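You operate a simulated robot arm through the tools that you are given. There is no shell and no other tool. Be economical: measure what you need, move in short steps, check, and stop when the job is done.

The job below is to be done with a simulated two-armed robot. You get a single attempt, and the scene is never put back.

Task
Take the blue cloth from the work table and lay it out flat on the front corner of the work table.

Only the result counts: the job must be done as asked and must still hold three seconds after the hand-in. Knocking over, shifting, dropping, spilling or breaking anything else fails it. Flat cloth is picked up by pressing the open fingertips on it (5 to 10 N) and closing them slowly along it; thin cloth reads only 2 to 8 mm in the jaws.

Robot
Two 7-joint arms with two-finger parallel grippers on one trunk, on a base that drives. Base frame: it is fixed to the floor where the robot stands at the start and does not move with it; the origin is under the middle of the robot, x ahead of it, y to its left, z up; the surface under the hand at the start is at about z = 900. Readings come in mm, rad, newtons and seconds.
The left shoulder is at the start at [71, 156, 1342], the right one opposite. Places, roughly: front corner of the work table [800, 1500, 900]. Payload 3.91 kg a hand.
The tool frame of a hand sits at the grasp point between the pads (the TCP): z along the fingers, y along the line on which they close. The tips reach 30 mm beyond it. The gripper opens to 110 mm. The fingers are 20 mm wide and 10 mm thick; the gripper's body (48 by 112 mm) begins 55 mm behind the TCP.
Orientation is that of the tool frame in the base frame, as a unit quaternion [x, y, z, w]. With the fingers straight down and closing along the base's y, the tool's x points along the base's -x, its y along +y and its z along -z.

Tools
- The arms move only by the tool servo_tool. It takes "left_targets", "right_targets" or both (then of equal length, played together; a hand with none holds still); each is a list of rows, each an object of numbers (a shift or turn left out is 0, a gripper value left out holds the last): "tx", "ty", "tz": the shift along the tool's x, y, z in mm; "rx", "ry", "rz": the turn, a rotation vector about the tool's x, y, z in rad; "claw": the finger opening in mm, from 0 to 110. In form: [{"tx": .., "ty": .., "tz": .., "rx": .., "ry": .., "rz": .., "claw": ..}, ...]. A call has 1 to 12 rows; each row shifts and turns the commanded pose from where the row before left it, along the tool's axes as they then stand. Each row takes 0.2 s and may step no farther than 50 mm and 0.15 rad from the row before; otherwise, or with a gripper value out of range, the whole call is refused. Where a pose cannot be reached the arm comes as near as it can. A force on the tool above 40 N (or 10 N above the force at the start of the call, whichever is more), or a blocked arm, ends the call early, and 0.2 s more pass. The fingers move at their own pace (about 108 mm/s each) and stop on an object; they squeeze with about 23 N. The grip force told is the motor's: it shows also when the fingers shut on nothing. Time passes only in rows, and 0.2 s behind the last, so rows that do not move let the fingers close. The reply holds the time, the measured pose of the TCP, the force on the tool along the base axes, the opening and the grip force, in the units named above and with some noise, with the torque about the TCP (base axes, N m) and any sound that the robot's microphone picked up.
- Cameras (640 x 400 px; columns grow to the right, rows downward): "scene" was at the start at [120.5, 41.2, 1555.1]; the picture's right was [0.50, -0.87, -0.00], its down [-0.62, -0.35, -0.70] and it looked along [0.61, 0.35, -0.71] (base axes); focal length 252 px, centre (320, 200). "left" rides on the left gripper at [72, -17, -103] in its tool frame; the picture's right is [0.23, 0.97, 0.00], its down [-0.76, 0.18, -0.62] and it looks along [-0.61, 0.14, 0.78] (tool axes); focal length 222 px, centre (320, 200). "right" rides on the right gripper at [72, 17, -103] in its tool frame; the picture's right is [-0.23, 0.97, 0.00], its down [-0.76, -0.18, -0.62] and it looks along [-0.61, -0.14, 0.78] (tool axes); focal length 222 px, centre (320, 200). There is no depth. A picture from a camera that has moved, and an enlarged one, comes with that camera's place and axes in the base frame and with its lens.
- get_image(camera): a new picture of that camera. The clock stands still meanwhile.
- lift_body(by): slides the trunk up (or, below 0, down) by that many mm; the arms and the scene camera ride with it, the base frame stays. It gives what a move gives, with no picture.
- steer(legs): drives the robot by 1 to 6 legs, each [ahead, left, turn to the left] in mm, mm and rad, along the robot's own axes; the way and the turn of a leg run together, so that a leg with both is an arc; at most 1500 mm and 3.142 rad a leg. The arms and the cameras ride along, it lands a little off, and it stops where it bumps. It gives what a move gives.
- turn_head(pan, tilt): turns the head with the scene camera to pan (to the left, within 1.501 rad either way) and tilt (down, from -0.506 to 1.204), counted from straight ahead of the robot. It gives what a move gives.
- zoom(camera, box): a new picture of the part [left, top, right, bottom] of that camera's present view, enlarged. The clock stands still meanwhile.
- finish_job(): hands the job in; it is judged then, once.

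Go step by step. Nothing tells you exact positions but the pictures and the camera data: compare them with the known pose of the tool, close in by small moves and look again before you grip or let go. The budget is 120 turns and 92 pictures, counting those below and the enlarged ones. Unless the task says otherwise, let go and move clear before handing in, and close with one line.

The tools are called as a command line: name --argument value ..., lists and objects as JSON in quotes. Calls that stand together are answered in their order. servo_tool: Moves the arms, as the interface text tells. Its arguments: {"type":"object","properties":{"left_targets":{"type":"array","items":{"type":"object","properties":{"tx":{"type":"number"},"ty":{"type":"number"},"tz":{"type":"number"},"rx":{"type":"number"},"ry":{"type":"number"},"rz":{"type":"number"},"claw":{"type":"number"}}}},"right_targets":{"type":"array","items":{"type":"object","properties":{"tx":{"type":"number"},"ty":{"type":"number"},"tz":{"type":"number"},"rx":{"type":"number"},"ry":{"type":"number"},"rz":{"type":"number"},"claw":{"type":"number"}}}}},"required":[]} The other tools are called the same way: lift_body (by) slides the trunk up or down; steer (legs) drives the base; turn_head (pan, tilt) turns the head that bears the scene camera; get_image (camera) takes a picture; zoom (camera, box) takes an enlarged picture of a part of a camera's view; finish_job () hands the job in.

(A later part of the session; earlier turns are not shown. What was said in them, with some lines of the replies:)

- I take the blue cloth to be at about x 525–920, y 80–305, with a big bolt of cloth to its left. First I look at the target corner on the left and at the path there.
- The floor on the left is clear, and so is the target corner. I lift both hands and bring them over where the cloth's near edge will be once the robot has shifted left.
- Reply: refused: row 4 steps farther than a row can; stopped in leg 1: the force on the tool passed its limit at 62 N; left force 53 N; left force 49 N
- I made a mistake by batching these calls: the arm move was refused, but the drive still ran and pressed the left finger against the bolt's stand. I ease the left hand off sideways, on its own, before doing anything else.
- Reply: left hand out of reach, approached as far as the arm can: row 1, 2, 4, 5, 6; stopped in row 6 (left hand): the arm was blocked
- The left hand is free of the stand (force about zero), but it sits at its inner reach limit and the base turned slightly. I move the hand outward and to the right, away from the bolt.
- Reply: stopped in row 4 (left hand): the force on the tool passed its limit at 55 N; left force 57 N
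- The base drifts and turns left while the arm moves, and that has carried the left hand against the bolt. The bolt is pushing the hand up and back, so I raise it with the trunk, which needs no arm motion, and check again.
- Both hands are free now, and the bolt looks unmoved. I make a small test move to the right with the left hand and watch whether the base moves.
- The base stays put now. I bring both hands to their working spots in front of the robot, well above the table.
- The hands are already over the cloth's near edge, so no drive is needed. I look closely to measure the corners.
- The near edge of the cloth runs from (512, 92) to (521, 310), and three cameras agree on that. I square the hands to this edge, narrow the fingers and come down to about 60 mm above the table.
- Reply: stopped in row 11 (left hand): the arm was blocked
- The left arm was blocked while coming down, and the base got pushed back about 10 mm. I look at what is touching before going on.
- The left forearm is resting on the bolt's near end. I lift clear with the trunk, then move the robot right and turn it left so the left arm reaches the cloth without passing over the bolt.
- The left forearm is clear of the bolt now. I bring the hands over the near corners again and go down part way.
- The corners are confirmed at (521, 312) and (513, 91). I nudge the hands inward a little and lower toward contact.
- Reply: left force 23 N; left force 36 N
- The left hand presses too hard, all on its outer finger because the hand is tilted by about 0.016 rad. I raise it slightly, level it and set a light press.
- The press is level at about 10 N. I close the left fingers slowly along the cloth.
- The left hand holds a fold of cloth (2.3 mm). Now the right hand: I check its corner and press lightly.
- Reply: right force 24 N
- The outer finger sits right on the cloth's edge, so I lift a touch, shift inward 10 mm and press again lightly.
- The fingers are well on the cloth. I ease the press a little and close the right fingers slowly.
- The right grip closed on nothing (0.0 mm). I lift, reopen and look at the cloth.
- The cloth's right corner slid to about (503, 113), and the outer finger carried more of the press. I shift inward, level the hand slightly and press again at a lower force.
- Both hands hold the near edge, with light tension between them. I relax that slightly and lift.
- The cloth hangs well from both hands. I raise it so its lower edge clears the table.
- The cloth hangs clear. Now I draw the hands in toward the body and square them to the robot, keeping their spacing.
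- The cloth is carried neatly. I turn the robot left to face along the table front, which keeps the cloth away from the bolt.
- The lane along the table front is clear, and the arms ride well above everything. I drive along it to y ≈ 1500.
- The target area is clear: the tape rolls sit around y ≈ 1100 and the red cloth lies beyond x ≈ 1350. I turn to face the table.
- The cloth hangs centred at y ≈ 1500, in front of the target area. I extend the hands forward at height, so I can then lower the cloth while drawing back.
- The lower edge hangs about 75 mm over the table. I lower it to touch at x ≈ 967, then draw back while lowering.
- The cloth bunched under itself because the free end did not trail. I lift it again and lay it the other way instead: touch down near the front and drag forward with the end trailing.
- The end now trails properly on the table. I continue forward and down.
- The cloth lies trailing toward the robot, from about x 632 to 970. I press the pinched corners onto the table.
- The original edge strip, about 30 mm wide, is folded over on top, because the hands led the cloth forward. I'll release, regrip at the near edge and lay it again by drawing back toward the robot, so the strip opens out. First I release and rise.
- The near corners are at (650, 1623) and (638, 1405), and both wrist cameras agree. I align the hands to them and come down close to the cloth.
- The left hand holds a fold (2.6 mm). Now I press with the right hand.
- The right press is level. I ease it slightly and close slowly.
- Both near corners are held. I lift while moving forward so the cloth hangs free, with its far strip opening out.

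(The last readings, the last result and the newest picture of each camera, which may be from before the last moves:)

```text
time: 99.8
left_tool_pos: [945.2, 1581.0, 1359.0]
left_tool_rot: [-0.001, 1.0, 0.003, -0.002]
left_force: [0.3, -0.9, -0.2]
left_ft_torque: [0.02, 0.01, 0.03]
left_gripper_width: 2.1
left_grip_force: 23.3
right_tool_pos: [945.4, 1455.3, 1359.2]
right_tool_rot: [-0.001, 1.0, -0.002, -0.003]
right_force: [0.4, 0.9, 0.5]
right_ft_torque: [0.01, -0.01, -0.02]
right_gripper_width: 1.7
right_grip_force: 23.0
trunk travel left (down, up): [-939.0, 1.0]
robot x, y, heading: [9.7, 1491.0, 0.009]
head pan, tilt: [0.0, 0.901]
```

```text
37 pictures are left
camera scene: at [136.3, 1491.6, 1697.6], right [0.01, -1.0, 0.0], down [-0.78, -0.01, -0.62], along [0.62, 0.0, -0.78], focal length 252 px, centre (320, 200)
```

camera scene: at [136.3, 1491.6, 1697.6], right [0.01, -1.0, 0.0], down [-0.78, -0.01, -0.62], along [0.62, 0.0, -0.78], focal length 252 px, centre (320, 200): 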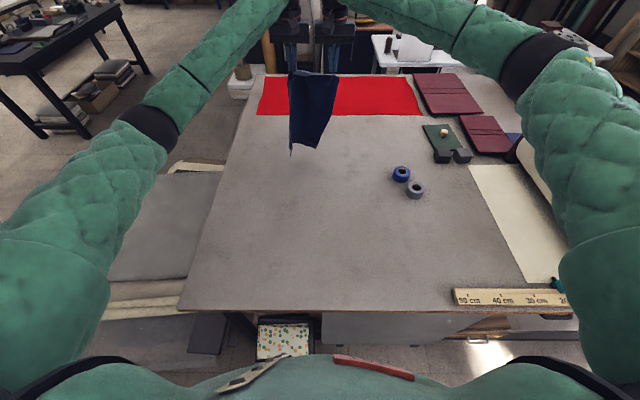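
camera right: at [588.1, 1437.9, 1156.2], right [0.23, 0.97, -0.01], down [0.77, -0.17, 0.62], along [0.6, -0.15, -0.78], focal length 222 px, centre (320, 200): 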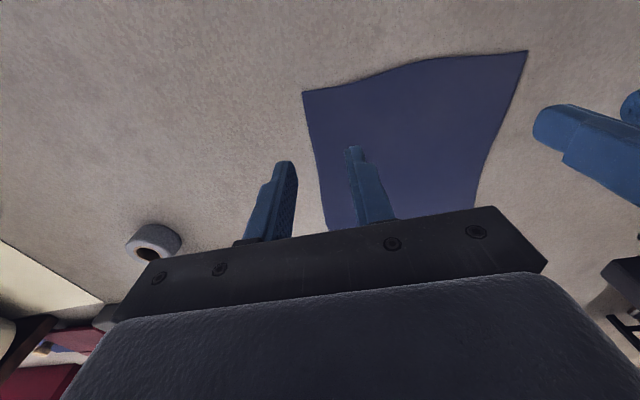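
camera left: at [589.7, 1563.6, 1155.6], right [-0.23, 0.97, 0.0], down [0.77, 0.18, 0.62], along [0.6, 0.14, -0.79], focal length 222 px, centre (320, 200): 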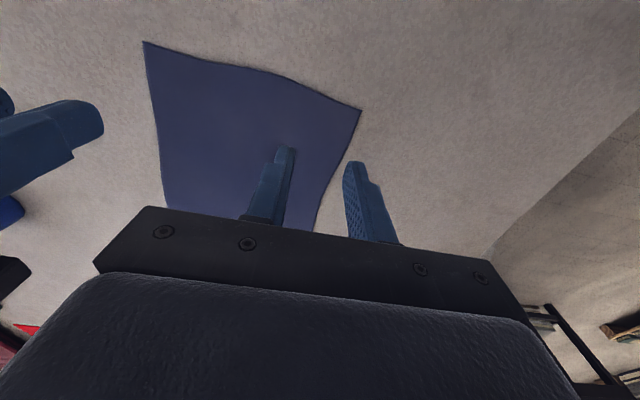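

zoom --camera "scene" --box '[224, 20, 416, 170]'

zoom --camera "right" --box '[160, 0, 640, 300]'

```text
2.67 times, centred on (320, 95) of scene
camera zoom: at [136.3, 1491.6, 1697.6], right [0.01, -1.0, 0.0], down [-0.78, -0.01, -0.62], along [0.62, 0.0, -0.78], focal length 671 px, centre (320, 480)
```

zoom: 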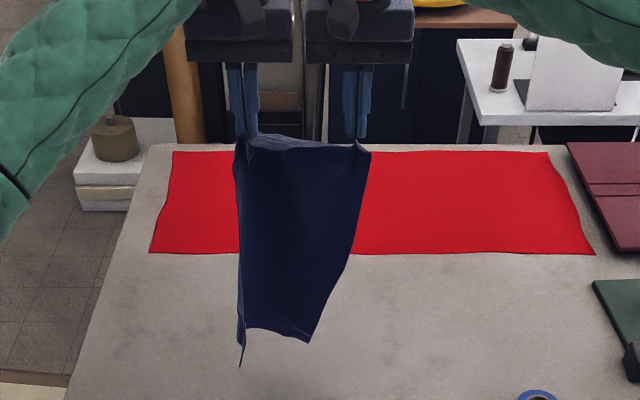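

```text
1.33 times, centred on (400, 150) of right
camera zoom: at [872.2, 1471.7, 1461.6], right [0.23, 0.97, -0.01], down [0.77, -0.17, 0.62], along [0.6, -0.14, -0.78], focal length 296 px, centre (213, 267)
```

zoom: 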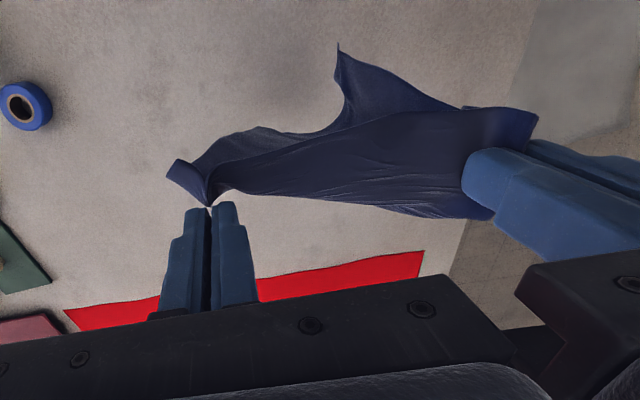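

servo_tool --left_targets '[{}, {}, {}, {}, {}, {}, {}, {}]'

zoom --camera "scene" --box '[224, 20, 416, 170]'

```text
time: 101.6
left_tool_pos: [944.0, 1582.5, 1359.1]
left_tool_rot: [-0.001, 1.0, 0.004, -0.003]
left_force: [-0.4, -1.4, 0.3]
left_ft_torque: [0.0, -0.02, -0.02]
left_gripper_width: 2.4
left_grip_force: 23.8
right_tool_pos: [943.0, 1454.6, 1358.9]
right_tool_rot: [-0.001, 1.0, -0.002, -0.003]
right_force: [0.4, 0.3, -0.2]
right_ft_torque: [-0.01, 0.04, -0.01]
right_gripper_width: 1.7
right_grip_force: 23.2
trunk travel left (down, up): [-939.0, 1.0]
robot x, y, heading: [14.0, 1490.9, 0.006]
head pan, tilt: [0.0, 0.901]
```

```text
2.67 times, centred on (320, 95) of scene
camera zoom: at [136.2, 1491.6, 1697.6], right [0.01, -1.0, 0.0], down [-0.78, -0.01, -0.62], along [0.62, 0.0, -0.78], focal length 671 px, centre (320, 480)
```

zoom: 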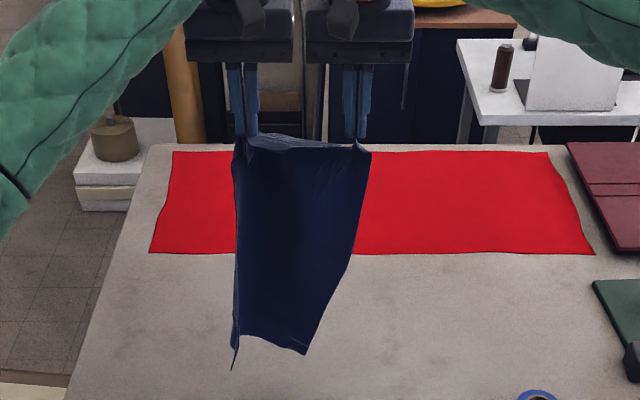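

The free sides of the cloth curl as it hangs. I pull the hands slightly apart and give a small shake to let it hang flat.

servo_tool --left_targets '[{"ty": 2}, {"ty": 2}, {"ty": 1, "tx": 45}, {"tx": 45}, {"tx": 45}, {"tx": -45}, {"tx": -45}, {"tx": -45}, {}, {}, {}, {}]' --right_targets '[{"ty": -2}, {"ty": -2}, {"ty": -1, "tx": 45}, {"tx": 45}, {"tx": 45}, {"tx": -45}, {"tx": -45}, {"tx": -45}, {}, {}, {}, {}]'

zoom --camera "scene" --box '[224, 20, 416, 170]'

zoom --camera "left" --box '[0, 0, 480, 300]'

```text
time: 104.2
left_tool_pos: [942.8, 1586.1, 1359.2]
left_tool_rot: [-0.001, 1.0, 0.004, -0.002]
left_force: [0.1, -5.3, -0.4]
left_ft_torque: [-0.17, 0.03, -0.01]
left_gripper_width: 2.6
left_grip_force: 23.1
right_tool_pos: [943.4, 1448.9, 1359.1]
right_tool_rot: [-0.001, 1.0, -0.003, -0.003]
right_force: [0.3, 5.4, 0.2]
right_ft_torque: [0.15, 0.01, -0.09]
right_gripper_width: 2.4
right_grip_force: 22.9
trunk travel left (down, up): [-939.0, 1.0]
robot x, y, heading: [9.7, 1489.6, 0.008]
head pan, tilt: [0.0, 0.901]
```

```text
2.67 times, centred on (320, 95) of scene
camera zoom: at [136.1, 1491.6, 1697.6], right [0.01, -1.0, 0.0], down [-0.78, -0.01, -0.62], along [0.62, 0.0, -0.78], focal length 671 px, centre (320, 480)
```

zoom: 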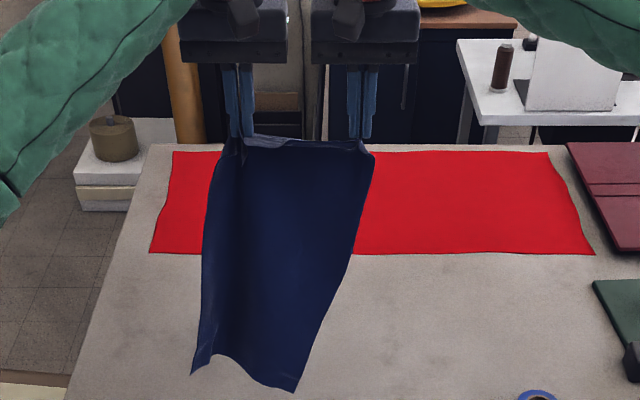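

```text
1.33 times, centred on (240, 150) of left
camera zoom: at [871.5, 1570.1, 1462.5], right [-0.23, 0.97, 0.01], down [0.76, 0.17, 0.62], along [0.6, 0.15, -0.78], focal length 296 px, centre (427, 267)
```

zoom: 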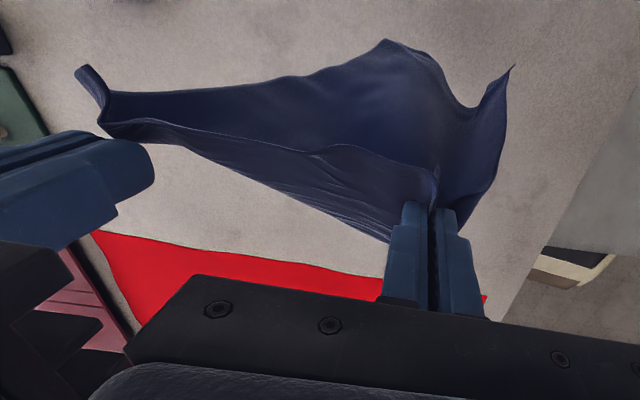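

The shake opened the cloth. One more shake, then I see how it settles.

servo_tool --left_targets '[{"tx": 45}, {"tx": 45}, {"tx": 45}, {"tx": -45}, {"tx": -45}, {"tx": -45}, {}, {}, {}, {}, {}, {}]' --right_targets '[{"tx": 45}, {"tx": 45}, {"tx": 45}, {"tx": -45}, {"tx": -45}, {"tx": -45}, {}, {}, {}, {}, {}, {}]'

zoom --camera "scene" --box '[224, 20, 416, 170]'

```text
time: 106.8
left_tool_pos: [944.5, 1586.7, 1359.6]
left_tool_rot: [-0.001, 1.0, 0.004, -0.003]
left_force: [0.2, -6.9, -0.6]
left_ft_torque: [-0.2, 0.03, -0.01]
left_gripper_width: 2.7
left_grip_force: 22.7
right_tool_pos: [944.0, 1448.5, 1358.6]
right_tool_rot: [0.0, 1.0, -0.002, -0.002]
right_force: [0.9, 6.5, 0.6]
right_ft_torque: [0.27, -0.03, -0.1]
right_gripper_width: 2.8
right_grip_force: 23.3
trunk travel left (down, up): [-939.0, 1.0]
robot x, y, heading: [7.4, 1487.9, 0.007]
head pan, tilt: [0.0, 0.901]
```

```text
2.67 times, centred on (320, 95) of scene
camera zoom: at [136.5, 1491.6, 1697.6], right [0.01, -1.0, 0.0], down [-0.78, -0.01, -0.62], along [0.62, 0.0, -0.78], focal length 671 px, centre (320, 480)
```

zoom: 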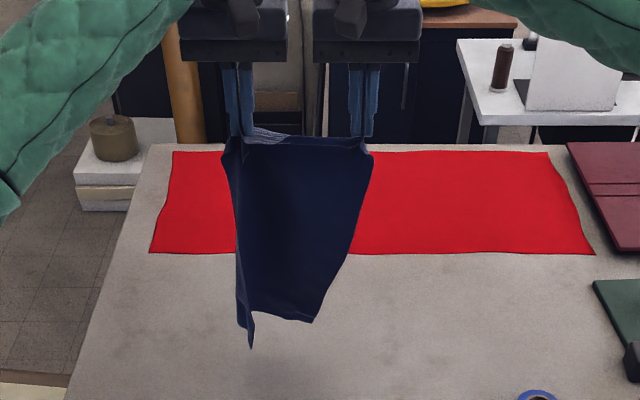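

The cloth swings well but curls at rest. I'll use the carrying motion instead, since a long forward sweep hung it flat and swung its end forward the first time. I go back, sweep forward, then touch down while drawing back.

servo_tool --left_targets '[{"tx": 40, "ty": -2}, {"tx": 45}, {"tx": 45}, {"tx": 45, "tz": 10}, {"tx": 45, "tz": 10}, {"tx": 45, "tz": 10}, {"tx": 45, "tz": 10}, {"tx": 45, "tz": 10}, {"tx": 45}, {"tx": 30}, {}, {}]' --right_targets '[{"tx": 40, "ty": 2}, {"tx": 45}, {"tx": 45}, {"tx": 45, "tz": 10}, {"tx": 45, "tz": 10}, {"tx": 45, "tz": 10}, {"tx": 45, "tz": 10}, {"tx": 45, "tz": 10}, {"tx": 45}, {"tx": 30}, {}, {}]'

servo_tool --left_targets '[{}, {}, {}, {}, {}, {}, {}, {}]'

zoom --camera "scene" --box '[208, 100, 432, 270]'

```text
time: 109.4
left_tool_pos: [512.7, 1586.2, 1312.7]
left_tool_rot: [-0.001, 1.0, 0.003, -0.002]
left_force: [-0.5, -4.1, -0.7]
left_ft_torque: [-0.16, 0.03, -0.03]
left_gripper_width: 2.6
left_grip_force: 23.1
right_tool_pos: [512.4, 1448.7, 1311.4]
right_tool_rot: [-0.001, 1.0, -0.003, -0.003]
right_force: [0.0, 4.9, -0.1]
right_ft_torque: [0.2, -0.01, -0.07]
right_gripper_width: 2.2
right_grip_force: 22.8
trunk travel left (down, up): [-939.0, 1.0]
robot x, y, heading: [8.0, 1487.3, 0.007]
head pan, tilt: [0.0, 0.901]
```

```text
time: 111.2
left_tool_pos: [512.6, 1585.8, 1312.4]
left_tool_rot: [-0.001, 1.0, 0.004, -0.002]
left_force: [-0.5, -4.8, -0.7]
left_ft_torque: [-0.14, 0.04, 0.01]
left_gripper_width: 2.8
left_grip_force: 23.0
right_tool_pos: [512.4, 1448.0, 1311.0]
right_tool_rot: [-0.001, 1.0, -0.003, -0.002]
right_force: [-0.1, 4.2, -0.2]
right_ft_torque: [0.15, 0.01, -0.09]
right_gripper_width: 2.3
right_grip_force: 23.4
trunk travel left (down, up): [-939.0, 1.0]
robot x, y, heading: [13.1, 1491.1, 0.004]
head pan, tilt: [0.0, 0.901]
```

```text
2.35 times, centred on (320, 185) of scene
camera zoom: at [135.8, 1491.6, 1697.6], right [0.01, -1.0, 0.0], down [-0.78, -0.01, -0.62], along [0.62, 0.0, -0.78], focal length 592 px, centre (320, 235)
```

zoom: 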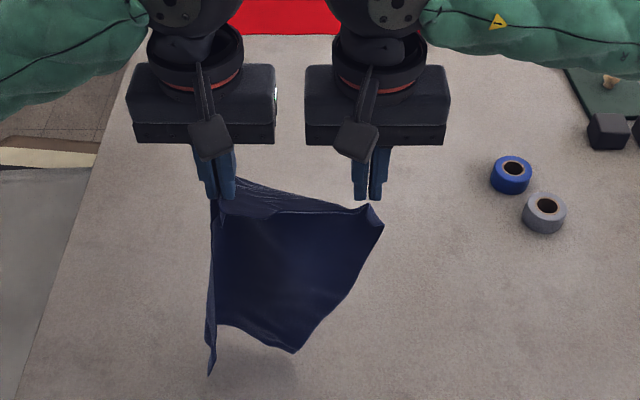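

servo_tool --left_targets '[{"tx": -45}, {"tx": -50}, {"tx": -50}, {"tx": -50}, {"tx": -50}, {"tx": -50}, {"tx": -50}, {"tx": -50}, {"tx": -50}, {"tz": 30}, {"tx": 15, "tz": 20}, {"tx": 30, "tz": 8}]' --right_targets '[{"tx": -45}, {"tx": -50}, {"tx": -50}, {"tx": -50}, {"tx": -50}, {"tx": -50}, {"tx": -50}, {"tx": -50}, {"tx": -50}, {"tz": 30}, {"tx": 15, "tz": 20}, {"tx": 30, "tz": 8}]'

zoom --camera "scene" --box '[224, 50, 416, 200]'

```text
time: 113.8
left_tool_pos: [912.6, 1586.0, 1254.9]
left_tool_rot: [0.0, 1.0, 0.003, -0.002]
left_force: [0.3, -4.5, 0.4]
left_ft_torque: [-0.11, 0.03, 0.03]
left_gripper_width: 2.5
left_grip_force: 22.9
right_tool_pos: [912.5, 1448.8, 1252.4]
right_tool_rot: [0.0, 1.0, -0.002, -0.003]
right_force: [0.0, 4.3, 0.5]
right_ft_torque: [0.16, -0.03, -0.08]
right_gripper_width: 2.1
right_grip_force: 23.0
trunk travel left (down, up): [-939.0, 1.0]
robot x, y, heading: [9.7, 1491.3, 0.011]
head pan, tilt: [0.0, 0.901]
```

```text
2.67 times, centred on (320, 125) of scene
camera zoom: at [134.6, 1491.3, 1697.9], right [0.01, -1.0, 0.0], down [-0.78, -0.01, -0.62], along [0.62, 0.0, -0.78], focal length 671 px, centre (320, 400)
```

zoom: 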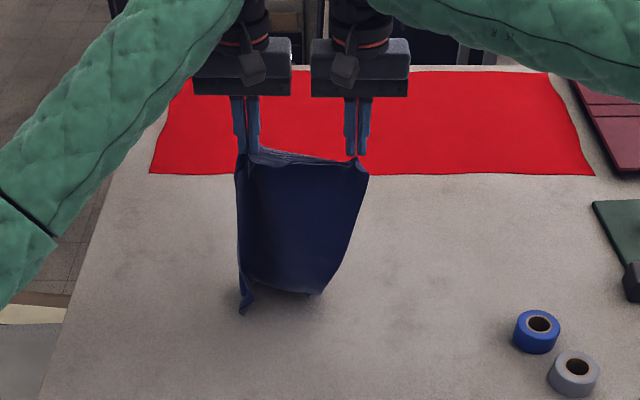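

servo_tool --left_targets '[{"tx": 35, "tz": 6}, {"tx": 35, "tz": 10}, {"tx": 35, "tz": 14}, {"tx": 30, "tz": 16}, {"tx": 25, "tz": 16}]' --right_targets '[{"tx": 35, "tz": 6}, {"tx": 35, "tz": 10}, {"tx": 35, "tz": 14}, {"tx": 30, "tz": 16}, {"tx": 25, "tz": 16}]'

zoom --camera "scene" --box '[224, 80, 416, 230]'

get_image --camera "left"

```text
time: 115.0
left_tool_pos: [750.7, 1587.0, 1192.4]
left_tool_rot: [-0.001, 1.0, 0.004, -0.002]
left_force: [-0.9, -4.9, -0.9]
left_ft_torque: [-0.15, 0.0, 0.03]
left_gripper_width: 2.3
left_grip_force: 22.6
right_tool_pos: [752.7, 1448.2, 1191.5]
right_tool_rot: [-0.001, 1.0, -0.002, -0.001]
right_force: [0.9, 5.4, 0.3]
right_ft_torque: [0.2, 0.0, -0.11]
right_gripper_width: 2.1
right_grip_force: 22.2
trunk travel left (down, up): [-939.0, 1.0]
robot x, y, heading: [8.8, 1488.1, 0.01]
head pan, tilt: [0.0, 0.901]
```

```text
2.67 times, centred on (320, 155) of scene
camera zoom: at [134.7, 1491.5, 1697.9], right [0.01, -1.0, 0.0], down [-0.78, -0.01, -0.62], along [0.62, 0.0, -0.78], focal length 671 px, centre (320, 320)
```

zoom: 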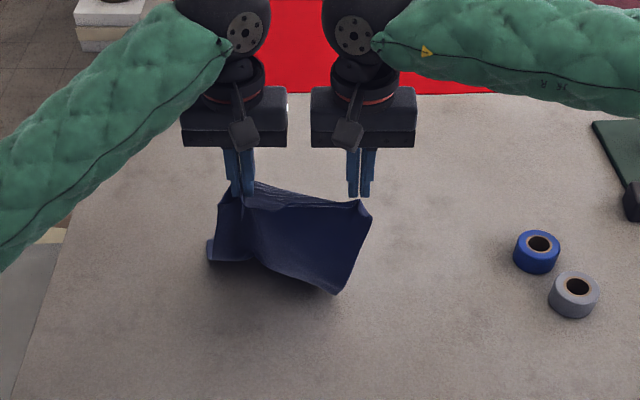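

```text
27 pictures are left
camera left: at [679.5, 1569.8, 1294.7], right [-0.23, 0.97, 0.01], down [0.76, 0.17, 0.62], along [0.6, 0.15, -0.78], focal length 222 px, centre (320, 200)
```

left: 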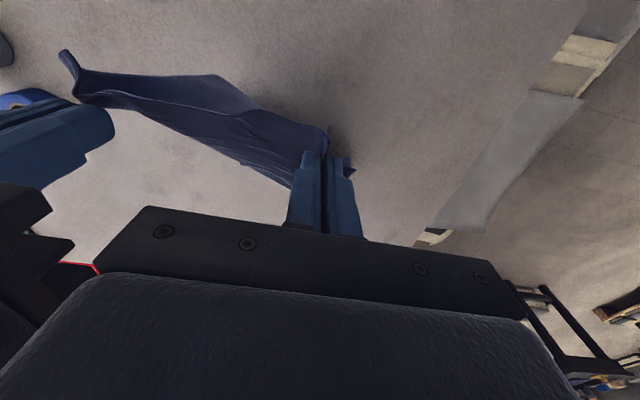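

The left side opened out as it dragged. I keep drawing back while lowering.

servo_tool --left_targets '[{"tx": 28, "tz": 20}, {"tx": 28, "tz": 22}, {"tx": 25, "tz": 24}, {"tx": 25, "tz": 24}]' --right_targets '[{"tx": 28, "tz": 20}, {"tx": 28, "tz": 22}, {"tx": 25, "tz": 24}, {"tx": 25, "tz": 24}]'

zoom --camera "scene" --box '[224, 80, 416, 230]'

```text
time: 116.0
left_tool_pos: [645.1, 1585.7, 1102.9]
left_tool_rot: [-0.001, 1.0, 0.004, -0.002]
left_force: [-0.5, -5.8, 0.4]
left_ft_torque: [-0.2, 0.02, 0.05]
left_gripper_width: 2.5
left_grip_force: 22.8
right_tool_pos: [646.0, 1448.2, 1103.7]
right_tool_rot: [-0.001, 1.0, -0.002, -0.001]
right_force: [1.1, 5.3, -0.6]
right_ft_torque: [0.22, -0.03, -0.11]
right_gripper_width: 2.3
right_grip_force: 23.0
trunk travel left (down, up): [-939.0, 1.0]
robot x, y, heading: [10.8, 1490.5, 0.009]
head pan, tilt: [0.0, 0.901]
```

```text
2.67 times, centred on (320, 155) of scene
camera zoom: at [133.9, 1491.6, 1698.0], right [0.01, -1.0, 0.0], down [-0.78, -0.01, -0.62], along [0.62, 0.0, -0.78], focal length 671 px, centre (320, 320)
```

zoom: 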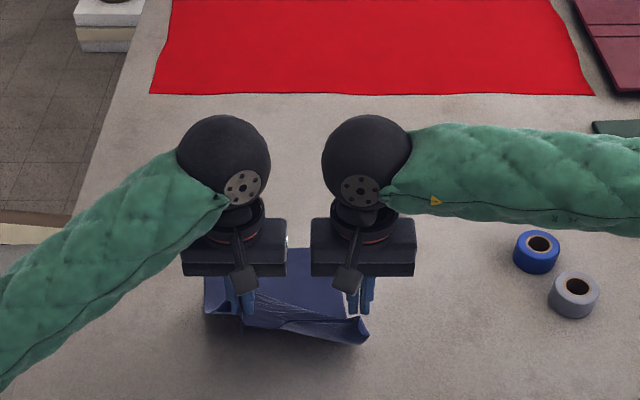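

The far end now trails on the table at about x = 916. I continue down.

servo_tool --left_targets '[{"tx": 20, "tz": 24}, {"tx": 20, "tz": 24}, {"tx": 20, "tz": 24}, {"tx": 18, "tz": 24}, {"tx": 16, "tz": 24}, {"tx": 12, "tz": 20}, {}]' --right_targets '[{"tx": 20, "tz": 24}, {"tx": 20, "tz": 24}, {"tx": 20, "tz": 24}, {"tx": 18, "tz": 24}, {"tx": 16, "tz": 24}, {"tx": 12, "tz": 20}, {}]'

get_image --camera "scene"

get_image --camera "right"

```text
time: 117.6
left_tool_pos: [538.3, 1588.1, 962.2]
left_tool_rot: [0.0, 1.0, 0.004, -0.002]
left_force: [-0.9, -6.1, 0.4]
left_ft_torque: [-0.22, 0.04, 0.02]
left_gripper_width: 2.2
left_grip_force: 23.0
right_tool_pos: [540.3, 1446.8, 961.3]
right_tool_rot: [-0.001, 1.0, -0.002, -0.003]
right_force: [0.3, 6.7, 0.1]
right_ft_torque: [0.26, -0.01, -0.1]
right_gripper_width: 2.6
right_grip_force: 23.3
trunk travel left (down, up): [-939.0, 1.0]
robot x, y, heading: [10.4, 1491.0, 0.007]
head pan, tilt: [0.0, 0.901]
```

```text
25 pictures are left
camera scene: at [135.9, 1491.6, 1697.6], right [0.01, -1.0, 0.0], down [-0.78, -0.01, -0.62], along [0.62, 0.0, -0.78], focal length 252 px, centre (320, 200)
```

scene: 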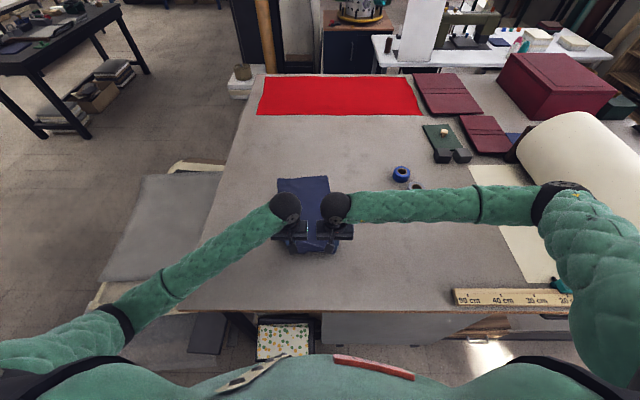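

```text
24 pictures are left
camera right: at [467.9, 1464.9, 1064.0], right [0.23, 0.97, -0.01], down [0.76, -0.17, 0.62], along [0.6, -0.14, -0.78], focal length 222 px, centre (320, 200)
```

right: 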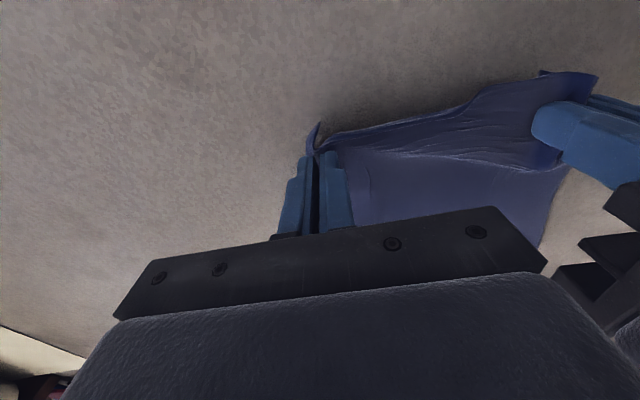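

The cloth lies with its edge strip toward the robot, as wanted. I bring the held edge down to the table with a slight pull.

servo_tool --left_targets '[{"tx": 8, "tz": 12}, {"tx": 7, "tz": 11}, {"tx": 3, "tz": 5}, {"tz": 2}, {}]' --right_targets '[{"tx": 8, "tz": 12}, {"tx": 7, "tz": 10}, {"tx": 3, "tz": 4}, {"tz": 2}, {}]'

```text
time: 118.8
left_tool_pos: [520.7, 1588.2, 933.3]
left_tool_rot: [-0.001, 1.0, 0.003, -0.002]
left_force: [-0.5, -5.5, 0.5]
left_ft_torque: [-0.15, -0.01, 0.03]
left_gripper_width: 2.5
left_grip_force: 22.9
right_tool_pos: [521.2, 1447.2, 933.9]
right_tool_rot: [-0.001, 1.0, -0.003, -0.003]
right_force: [0.7, 4.9, 7.6]
right_ft_torque: [0.16, 0.04, -0.06]
right_gripper_width: 2.7
right_grip_force: 23.0
trunk travel left (down, up): [-939.0, 1.0]
robot x, y, heading: [10.9, 1492.8, -0.002]
head pan, tilt: [0.0, 0.901]
```

Both hands are touching. I open the fingers while moving the hands outward, which spreads the gathered corners.

servo_tool --left_targets '[{"tz": 0.8}, {"claw": 6, "ty": 3}, {"claw": 10, "ty": 2}, {"claw": 14, "ty": 2}, {"claw": 18, "ty": 2}, {"claw": 22, "ty": 2}, {"claw": 26, "ty": 2}, {"claw": 30, "ty": 2}, {"claw": 34, "ty": 2}, {}]' --right_targets '[{"tz": 0}, {"claw": 6, "ty": -3}, {"claw": 10, "ty": -2}, {"claw": 14, "ty": -2}, {"claw": 18, "ty": -2}, {"claw": 22, "ty": -2}, {"claw": 26, "ty": -2}, {"claw": 30, "ty": -2}, {"claw": 34, "ty": -2}, {}]'

servo_tool --left_targets '[{"tz": -10}, {"tz": -40}, {"tz": -45}, {"tz": -45}, {"tz": -45}, {"ty": 45}, {"ty": 45}, {"ty": 40}]' --right_targets '[{"tz": -10}, {"tz": -40}, {"tz": -45}, {"tz": -45}, {"tz": -45}, {"ty": -45}, {"ty": -45}, {"ty": -40}]'

zoom --camera "scene" --box '[208, 130, 432, 270]'

```text
time: 121.0
left_tool_pos: [520.5, 1604.1, 931.7]
left_tool_rot: [0.0, 1.0, 0.004, -0.003]
left_force: [-0.2, -3.5, 6.7]
left_ft_torque: [-0.08, 0.01, -0.02]
left_gripper_width: 32.4
left_grip_force: 0.1
right_tool_pos: [521.7, 1430.3, 933.9]
right_tool_rot: [-0.002, 1.0, -0.002, -0.001]
right_force: [-0.6, 2.7, 1.0]
right_ft_torque: [0.09, 0.0, -0.01]
right_gripper_width: 35.3
right_grip_force: 1.6
trunk travel left (down, up): [-939.0, 1.0]
robot x, y, heading: [11.5, 1490.3, 0.006]
head pan, tilt: [0.0, 0.901]
```

```text
time: 122.8
left_tool_pos: [521.1, 1734.3, 1118.1]
left_tool_rot: [-0.001, 1.0, 0.003, -0.003]
left_force: [-0.2, 0.0, 1.0]
left_ft_torque: [0.0, 0.01, 0.01]
left_gripper_width: 33.8
left_grip_force: 0.1
right_tool_pos: [522.3, 1300.7, 1119.1]
right_tool_rot: [0.0, 1.0, -0.002, -0.002]
right_force: [-0.3, 0.0, -0.5]
right_ft_torque: [0.0, -0.01, 0.02]
right_gripper_width: 34.4
right_grip_force: 0.0
trunk travel left (down, up): [-939.0, 1.0]
robot x, y, heading: [8.5, 1490.3, 0.008]
head pan, tilt: [0.0, 0.901]
```

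```text
2.86 times, centred on (320, 200) of scene
camera zoom: at [133.9, 1491.2, 1697.8], right [0.01, -1.0, 0.0], down [-0.78, -0.01, -0.62], along [0.62, 0.0, -0.78], focal length 719 px, centre (320, 200)
```

zoom: 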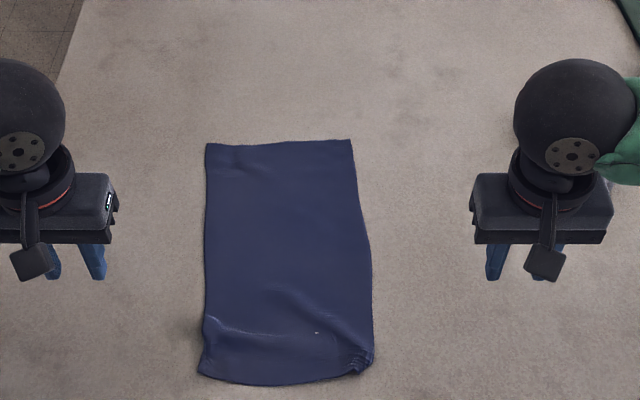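

The cloth is laid out nearly flat, spanning about x 494–884 and y 1430–1665. It has small wrinkles at the near edge and sits about 100 mm short of the target point. I'll press both far corners lightly and slide it forward, which also pulls it taut.

servo_tool --left_targets '[{"tx": -43, "ty": -12, "claw": 20}, {"tx": -43, "ty": -12}, {"tx": -43, "ty": -12}, {"tx": -43, "ty": -12}, {"tx": -43, "ty": -12}, {"tx": -43, "ty": -12}, {"tx": -43, "ty": -12}, {"tx": -40, "ty": -10}, {"tz": 45}, {"tz": 45}, {"tz": 45}, {"tz": 40}]' --right_targets '[{"tx": -43, "ty": 21, "claw": 20}, {"tx": -43, "ty": 21}, {"tx": -43, "ty": 21}, {"tx": -43, "ty": 21}, {"tx": -43, "ty": 21}, {"tx": -43, "ty": 21}, {"tx": -43, "ty": 21}, {"tx": -40, "ty": 23}, {"tz": 45}, {"tz": 45}, {"tz": 45}, {"tz": 40}]'

zoom --camera "scene" --box '[208, 110, 432, 250]'

```text
time: 125.4
left_tool_pos: [860.7, 1642.3, 938.1]
left_tool_rot: [0.0, 1.0, 0.003, -0.003]
left_force: [1.0, 1.1, 1.1]
left_ft_torque: [0.0, 0.02, 0.0]
left_gripper_width: 20.2
left_grip_force: 0.1
right_tool_pos: [862.2, 1470.5, 941.7]
right_tool_rot: [0.0, 1.0, -0.003, -0.002]
right_force: [0.6, 0.4, 0.4]
right_ft_torque: [0.0, -0.01, -0.01]
right_gripper_width: 20.1
right_grip_force: 0.1
trunk travel left (down, up): [-939.0, 1.0]
robot x, y, heading: [10.7, 1491.1, 0.008]
head pan, tilt: [0.0, 0.901]
```

```text
2.86 times, centred on (320, 180) of scene
camera zoom: at [136.8, 1491.5, 1697.7], right [0.01, -1.0, 0.0], down [-0.78, -0.01, -0.62], along [0.62, 0.0, -0.78], focal length 719 px, centre (320, 257)
```

zoom: 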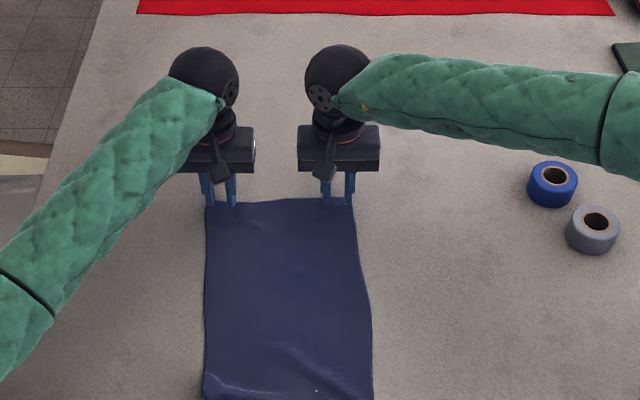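

servo_tool --left_targets '[{"tz": 4}, {"tz": 2.5}, {}, {}]' --right_targets '[{"tz": 6}, {"tz": 3.5}, {}, {}]'

```text
time: 126.4
left_tool_pos: [862.1, 1641.7, 933.6]
left_tool_rot: [-0.001, 1.0, 0.002, -0.003]
left_force: [1.0, 0.3, 0.0]
left_ft_torque: [-0.05, -0.01, -0.04]
left_gripper_width: 19.9
left_grip_force: 0.1
right_tool_pos: [863.5, 1471.4, 931.5]
right_tool_rot: [0.0, 1.0, -0.003, -0.002]
right_force: [-1.5, 1.1, 0.6]
right_ft_torque: [0.02, 0.01, -0.02]
right_gripper_width: 19.8
right_grip_force: 0.1
trunk travel left (down, up): [-939.0, 1.0]
robot x, y, heading: [14.5, 1490.7, 0.006]
head pan, tilt: [0.0, 0.901]
```

servo_tool --left_targets '[{"tz": 1.6}, {}, {}]' --right_targets '[{"tz": 1.2}, {}, {}]'

```text
time: 127.2
left_tool_pos: [861.1, 1642.1, 931.3]
left_tool_rot: [0.0, 1.0, 0.003, -0.002]
left_force: [0.6, -0.5, 0.0]
left_ft_torque: [0.0, 0.01, -0.01]
left_gripper_width: 19.9
left_grip_force: 0.1
right_tool_pos: [862.4, 1470.3, 931.5]
right_tool_rot: [-0.001, 1.0, -0.003, -0.001]
right_force: [-1.6, -0.5, 5.9]
right_ft_torque: [0.01, 0.01, -0.01]
right_gripper_width: 19.9
right_grip_force: 0.0
trunk travel left (down, up): [-939.0, 1.0]
robot x, y, heading: [9.1, 1485.6, 0.003]
head pan, tilt: [0.0, 0.901]
```

servo_tool --left_targets '[{"tz": 1}, {}, {}]' --right_targets '[{"tz": 0.4}, {}, {}]'

```text
time: 128.0
left_tool_pos: [861.0, 1640.8, 932.0]
left_tool_rot: [-0.001, 1.0, 0.003, -0.002]
left_force: [0.7, 0.8, 6.0]
left_ft_torque: [-0.04, 0.0, 0.0]
left_gripper_width: 20.0
left_grip_force: 0.0
right_tool_pos: [862.1, 1470.5, 931.9]
right_tool_rot: [-0.001, 1.0, -0.003, -0.001]
right_force: [0.4, -1.4, 8.3]
right_ft_torque: [0.03, -0.04, 0.01]
right_gripper_width: 19.9
right_grip_force: 0.1
trunk travel left (down, up): [-939.0, 1.0]
robot x, y, heading: [8.4, 1492.2, 0.007]
head pan, tilt: [0.0, 0.901]
```

servo_tool --left_targets '[{"tx": -8, "tz": 0.2}, {"tx": -10, "ty": -2}, {"tx": -10, "ty": -2}, {"tx": -10, "ty": -2}, {"tx": -10, "ty": -2}]' --right_targets '[{"tx": -8}, {"tx": -10, "ty": -2}, {"tx": -10, "ty": -2}, {"tx": -10, "ty": -2}, {"tx": -10, "ty": -2}]'

zoom --camera "scene" --box '[208, 130, 432, 270]'

```text
time: 129.2
left_tool_pos: [909.6, 1633.7, 930.5]
left_tool_rot: [-0.001, 1.0, 0.004, -0.002]
left_force: [-1.3, 0.0, 7.8]
left_ft_torque: [-0.05, 0.01, -0.01]
left_gripper_width: 20.0
left_grip_force: 0.0
right_tool_pos: [908.5, 1462.6, 932.0]
right_tool_rot: [-0.001, 1.0, -0.002, -0.002]
right_force: [-0.7, 0.9, 7.5]
right_ft_torque: [0.06, -0.01, 0.02]
right_gripper_width: 19.8
right_grip_force: 0.2
trunk travel left (down, up): [-939.0, 1.0]
robot x, y, heading: [11.8, 1489.1, 0.008]
head pan, tilt: [0.0, 0.901]
```

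```text
2.86 times, centred on (320, 200) of scene
camera zoom: at [134.0, 1491.2, 1697.8], right [0.01, -1.0, 0.0], down [-0.78, -0.01, -0.62], along [0.62, 0.0, -0.78], focal length 719 px, centre (320, 200)
```

zoom: 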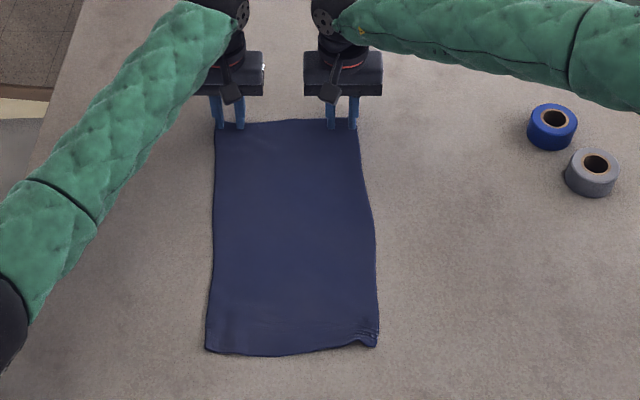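

Sliding works very well: the cloth moves as one piece and smooths out. I slide it another 55 mm forward.

servo_tool --left_targets '[{"tx": -11, "ty": -4}, {"tx": -11, "ty": -4}, {"tx": -11, "ty": -4}, {"tx": -11, "ty": -4}, {"tx": -11, "ty": -4}, {}]' --right_targets '[{"tx": -11, "ty": -4}, {"tx": -11, "ty": -4}, {"tx": -11, "ty": -4}, {"tx": -11, "ty": -4}, {"tx": -11, "ty": -4}, {}]'

servo_tool --left_targets '[{"tz": -8}, {"tz": -40}, {"tz": -45}, {"ty": 45}, {"ty": 45}, {"tx": 45, "ty": 10}, {"tx": 45}, {"tx": 45}, {"tx": 45}, {"tx": 45}, {"tx": 45}]' --right_targets '[{"tz": -8}, {"tz": -40}, {"tz": -45}, {"ty": -45}, {"ty": -45}, {"tx": 45}, {"tx": 45}, {"tx": 45}, {"tx": 45}, {"tx": 45}, {"tx": 45}]'

zoom --camera "scene" --box '[224, 110, 416, 230]'

```text
time: 130.6
left_tool_pos: [963.7, 1614.3, 931.0]
left_tool_rot: [0.0, 1.0, 0.003, -0.002]
left_force: [-1.3, 1.0, 9.4]
left_ft_torque: [-0.09, -0.01, -0.07]
left_gripper_width: 20.1
left_grip_force: 0.0
right_tool_pos: [965.6, 1444.5, 931.8]
right_tool_rot: [-0.001, 1.0, -0.003, -0.002]
right_force: [-1.2, 0.9, 7.9]
right_ft_torque: [0.08, -0.03, 0.05]
right_gripper_width: 19.9
right_grip_force: 0.1
trunk travel left (down, up): [-939.0, 1.0]
robot x, y, heading: [6.9, 1491.4, 0.005]
head pan, tilt: [0.0, 0.901]
```

```text
time: 133.0
left_tool_pos: [694.7, 1713.8, 1028.8]
left_tool_rot: [-0.001, 1.0, 0.004, -0.002]
left_force: [-0.6, -0.4, 0.3]
left_ft_torque: [-0.02, -0.01, 0.01]
left_gripper_width: 20.1
left_grip_force: 0.1
right_tool_pos: [694.6, 1352.3, 1026.4]
right_tool_rot: [-0.001, 1.0, -0.003, 0.0]
right_force: [0.4, 1.6, 0.7]
right_ft_torque: [-0.02, -0.01, -0.01]
right_gripper_width: 19.8
right_grip_force: 0.0
trunk travel left (down, up): [-939.0, 1.0]
robot x, y, heading: [9.6, 1489.1, 0.005]
head pan, tilt: [0.0, 0.901]
```

```text
3.33 times, centred on (320, 170) of scene
camera zoom: at [132.7, 1491.3, 1698.0], right [0.01, -1.0, 0.0], down [-0.78, 0.0, -0.62], along [0.62, 0.0, -0.78], focal length 838 px, centre (320, 300)
```

zoom: 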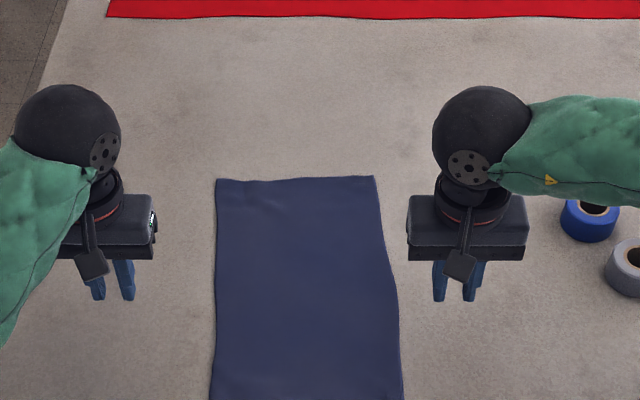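

zoom --camera "scene" --box '[256, 180, 384, 260]'

```text
5.00 times, centred on (320, 220) of scene
camera zoom: at [132.7, 1491.3, 1698.0], right [0.01, -1.0, 0.0], down [-0.78, 0.0, -0.62], along [0.62, 0.0, -0.78], focal length 1258 px, centre (320, 100)
```

zoom: 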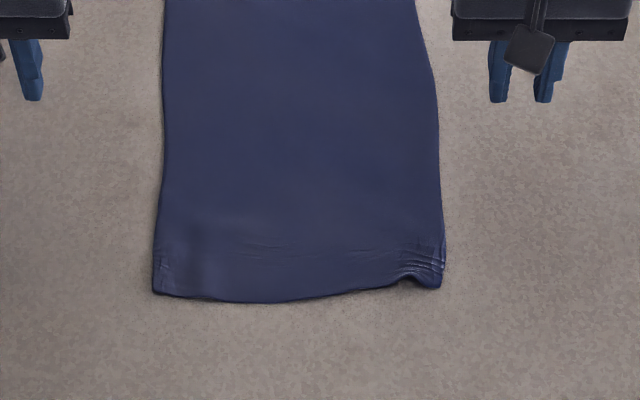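

The cloth is flat apart from tiny wrinkles at the near-right corner, around (610, 1414). I press that corner lightly and smooth it outward.

servo_tool --right_targets '[{"tx": 29, "ty": 21, "claw": 0}, {"tx": 29, "ty": 21}, {"tx": 29, "ty": 21}, {"tz": 40}, {"tz": 40}, {"tz": 11}, {}, {"tz": 2}, {}]'

zoom --camera "right" --box '[160, 40, 480, 240]'

```text
time: 135.0
left_tool_pos: [695.9, 1713.5, 1025.9]
left_tool_rot: [-0.001, 1.0, 0.004, -0.003]
left_force: [0.2, 0.0, 0.4]
left_ft_torque: [-0.03, 0.0, 0.03]
left_gripper_width: 20.3
left_grip_force: 0.2
right_tool_pos: [610.4, 1416.6, 932.1]
right_tool_rot: [0.0, 1.0, -0.003, -0.003]
right_force: [-0.2, -0.7, 1.0]
right_ft_torque: [0.01, 0.01, 0.04]
right_gripper_width: 0.0
right_grip_force: 22.8
trunk travel left (down, up): [-939.0, 1.0]
robot x, y, heading: [9.2, 1487.4, 0.007]
head pan, tilt: [0.0, 0.901]
```

```text
2.00 times, centred on (320, 140) of right
camera zoom: at [536.9, 1433.0, 1035.1], right [0.23, 0.97, -0.01], down [0.76, -0.17, 0.62], along [0.6, -0.14, -0.78], focal length 444 px, centre (320, 320)
```

zoom: 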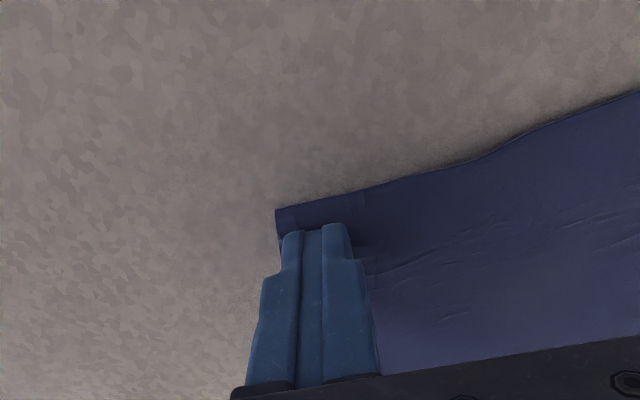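

servo_tool --right_targets '[{"tz": 1}, {}, {"tx": 5, "ty": -2}, {"tx": 5, "ty": -3}, {"tx": 5, "ty": -3}, {"tx": 3, "ty": -2}, {}]'

servo_tool --right_targets '[{"tz": -8}, {"tz": -40}, {"tz": -45}, {"tz": -45}, {"ty": -45}, {"ty": -45}, {"ty": -40}]' --left_targets '[{"tz": -8}, {"tz": -40}, {"tz": -45}, {}, {}, {}, {}]'

zoom --camera "scene" --box '[256, 160, 384, 240]'

```text
time: 136.6
left_tool_pos: [695.5, 1713.1, 1026.4]
left_tool_rot: [-0.001, 1.0, 0.004, -0.003]
left_force: [-0.1, 0.3, -0.4]
left_ft_torque: [0.04, 0.0, 0.02]
left_gripper_width: 20.1
left_grip_force: 0.2
right_tool_pos: [590.1, 1407.2, 931.4]
right_tool_rot: [-0.001, 1.0, -0.002, -0.002]
right_force: [1.4, 1.5, 10.7]
right_ft_torque: [0.06, -0.06, 0.03]
right_gripper_width: 0.0
right_grip_force: 23.0
trunk travel left (down, up): [-939.0, 1.0]
robot x, y, heading: [12.4, 1485.9, 0.005]
head pan, tilt: [0.0, 0.901]
```

```text
time: 138.2
left_tool_pos: [695.3, 1711.3, 1118.6]
left_tool_rot: [-0.001, 1.0, 0.004, -0.003]
left_force: [0.3, -0.1, 0.5]
left_ft_torque: [-0.04, -0.03, 0.0]
left_gripper_width: 20.0
left_grip_force: 0.0
right_tool_pos: [591.7, 1276.9, 1070.7]
right_tool_rot: [-0.002, 1.0, -0.002, -0.002]
right_force: [-0.2, 0.5, -0.6]
right_ft_torque: [0.01, 0.04, 0.02]
right_gripper_width: 0.0
right_grip_force: 23.3
trunk travel left (down, up): [-939.0, 1.0]
robot x, y, heading: [6.4, 1491.6, 0.005]
head pan, tilt: [0.0, 0.901]
```

```text
5.00 times, centred on (320, 200) of scene
camera zoom: at [134.9, 1490.9, 1697.7], right [0.01, -1.0, 0.0], down [-0.78, -0.01, -0.62], along [0.62, 0.01, -0.78], focal length 1258 px, centre (320, 200)
```

zoom: 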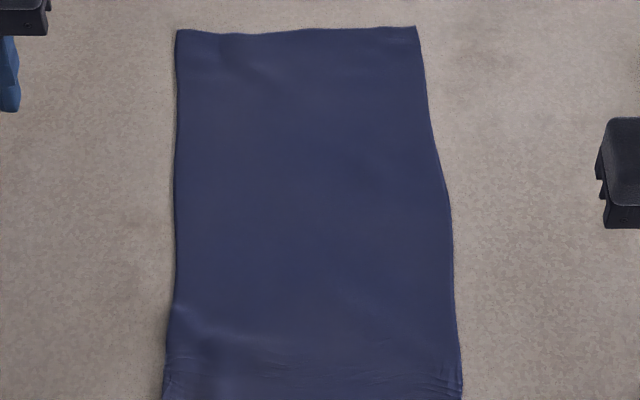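

get_image --camera "scene"

zoom --camera "scene" --box '[272, 190, 368, 250]'

```text
16 pictures are left
camera scene: at [134.9, 1490.9, 1697.7], right [0.01, -1.0, 0.0], down [-0.78, -0.01, -0.62], along [0.62, 0.01, -0.78], focal length 252 px, centre (320, 200)
```

scene: 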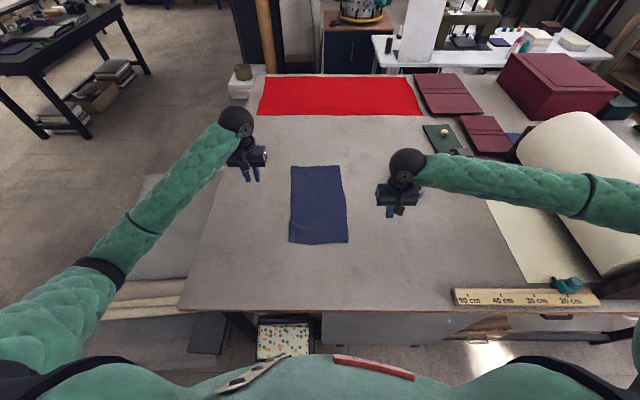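

```text
6.67 times, centred on (320, 220) of scene
camera zoom: at [134.9, 1490.9, 1697.7], right [0.01, -1.0, 0.0], down [-0.78, -0.01, -0.62], along [0.62, 0.01, -0.78], focal length 1677 px, centre (320, 67)
```

zoom: 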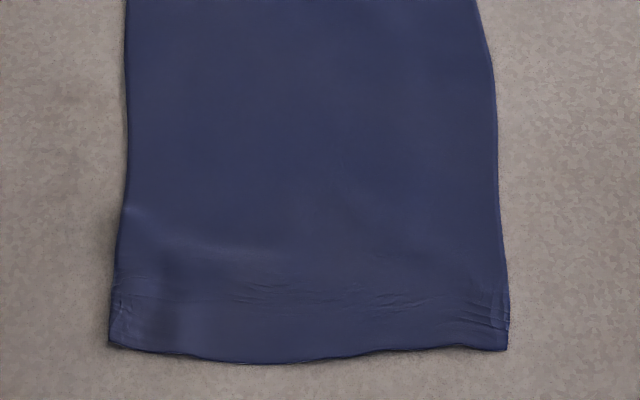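

The cloth lies flat and fully open, centred at about (770, 1510). The tape rolls, red cloth and bolt look untouched in place, and both hands are clear, so I hand the job in.

finish_job

```text
The job is handed in.
```

The blue cloth is laid out flat on the front corner of the work table, centred at about (770, 1510). On the way, the left hand and forearm pressed against the bolt of cloth and its stand several times (up to 62 N); neither looks moved in the pictures.
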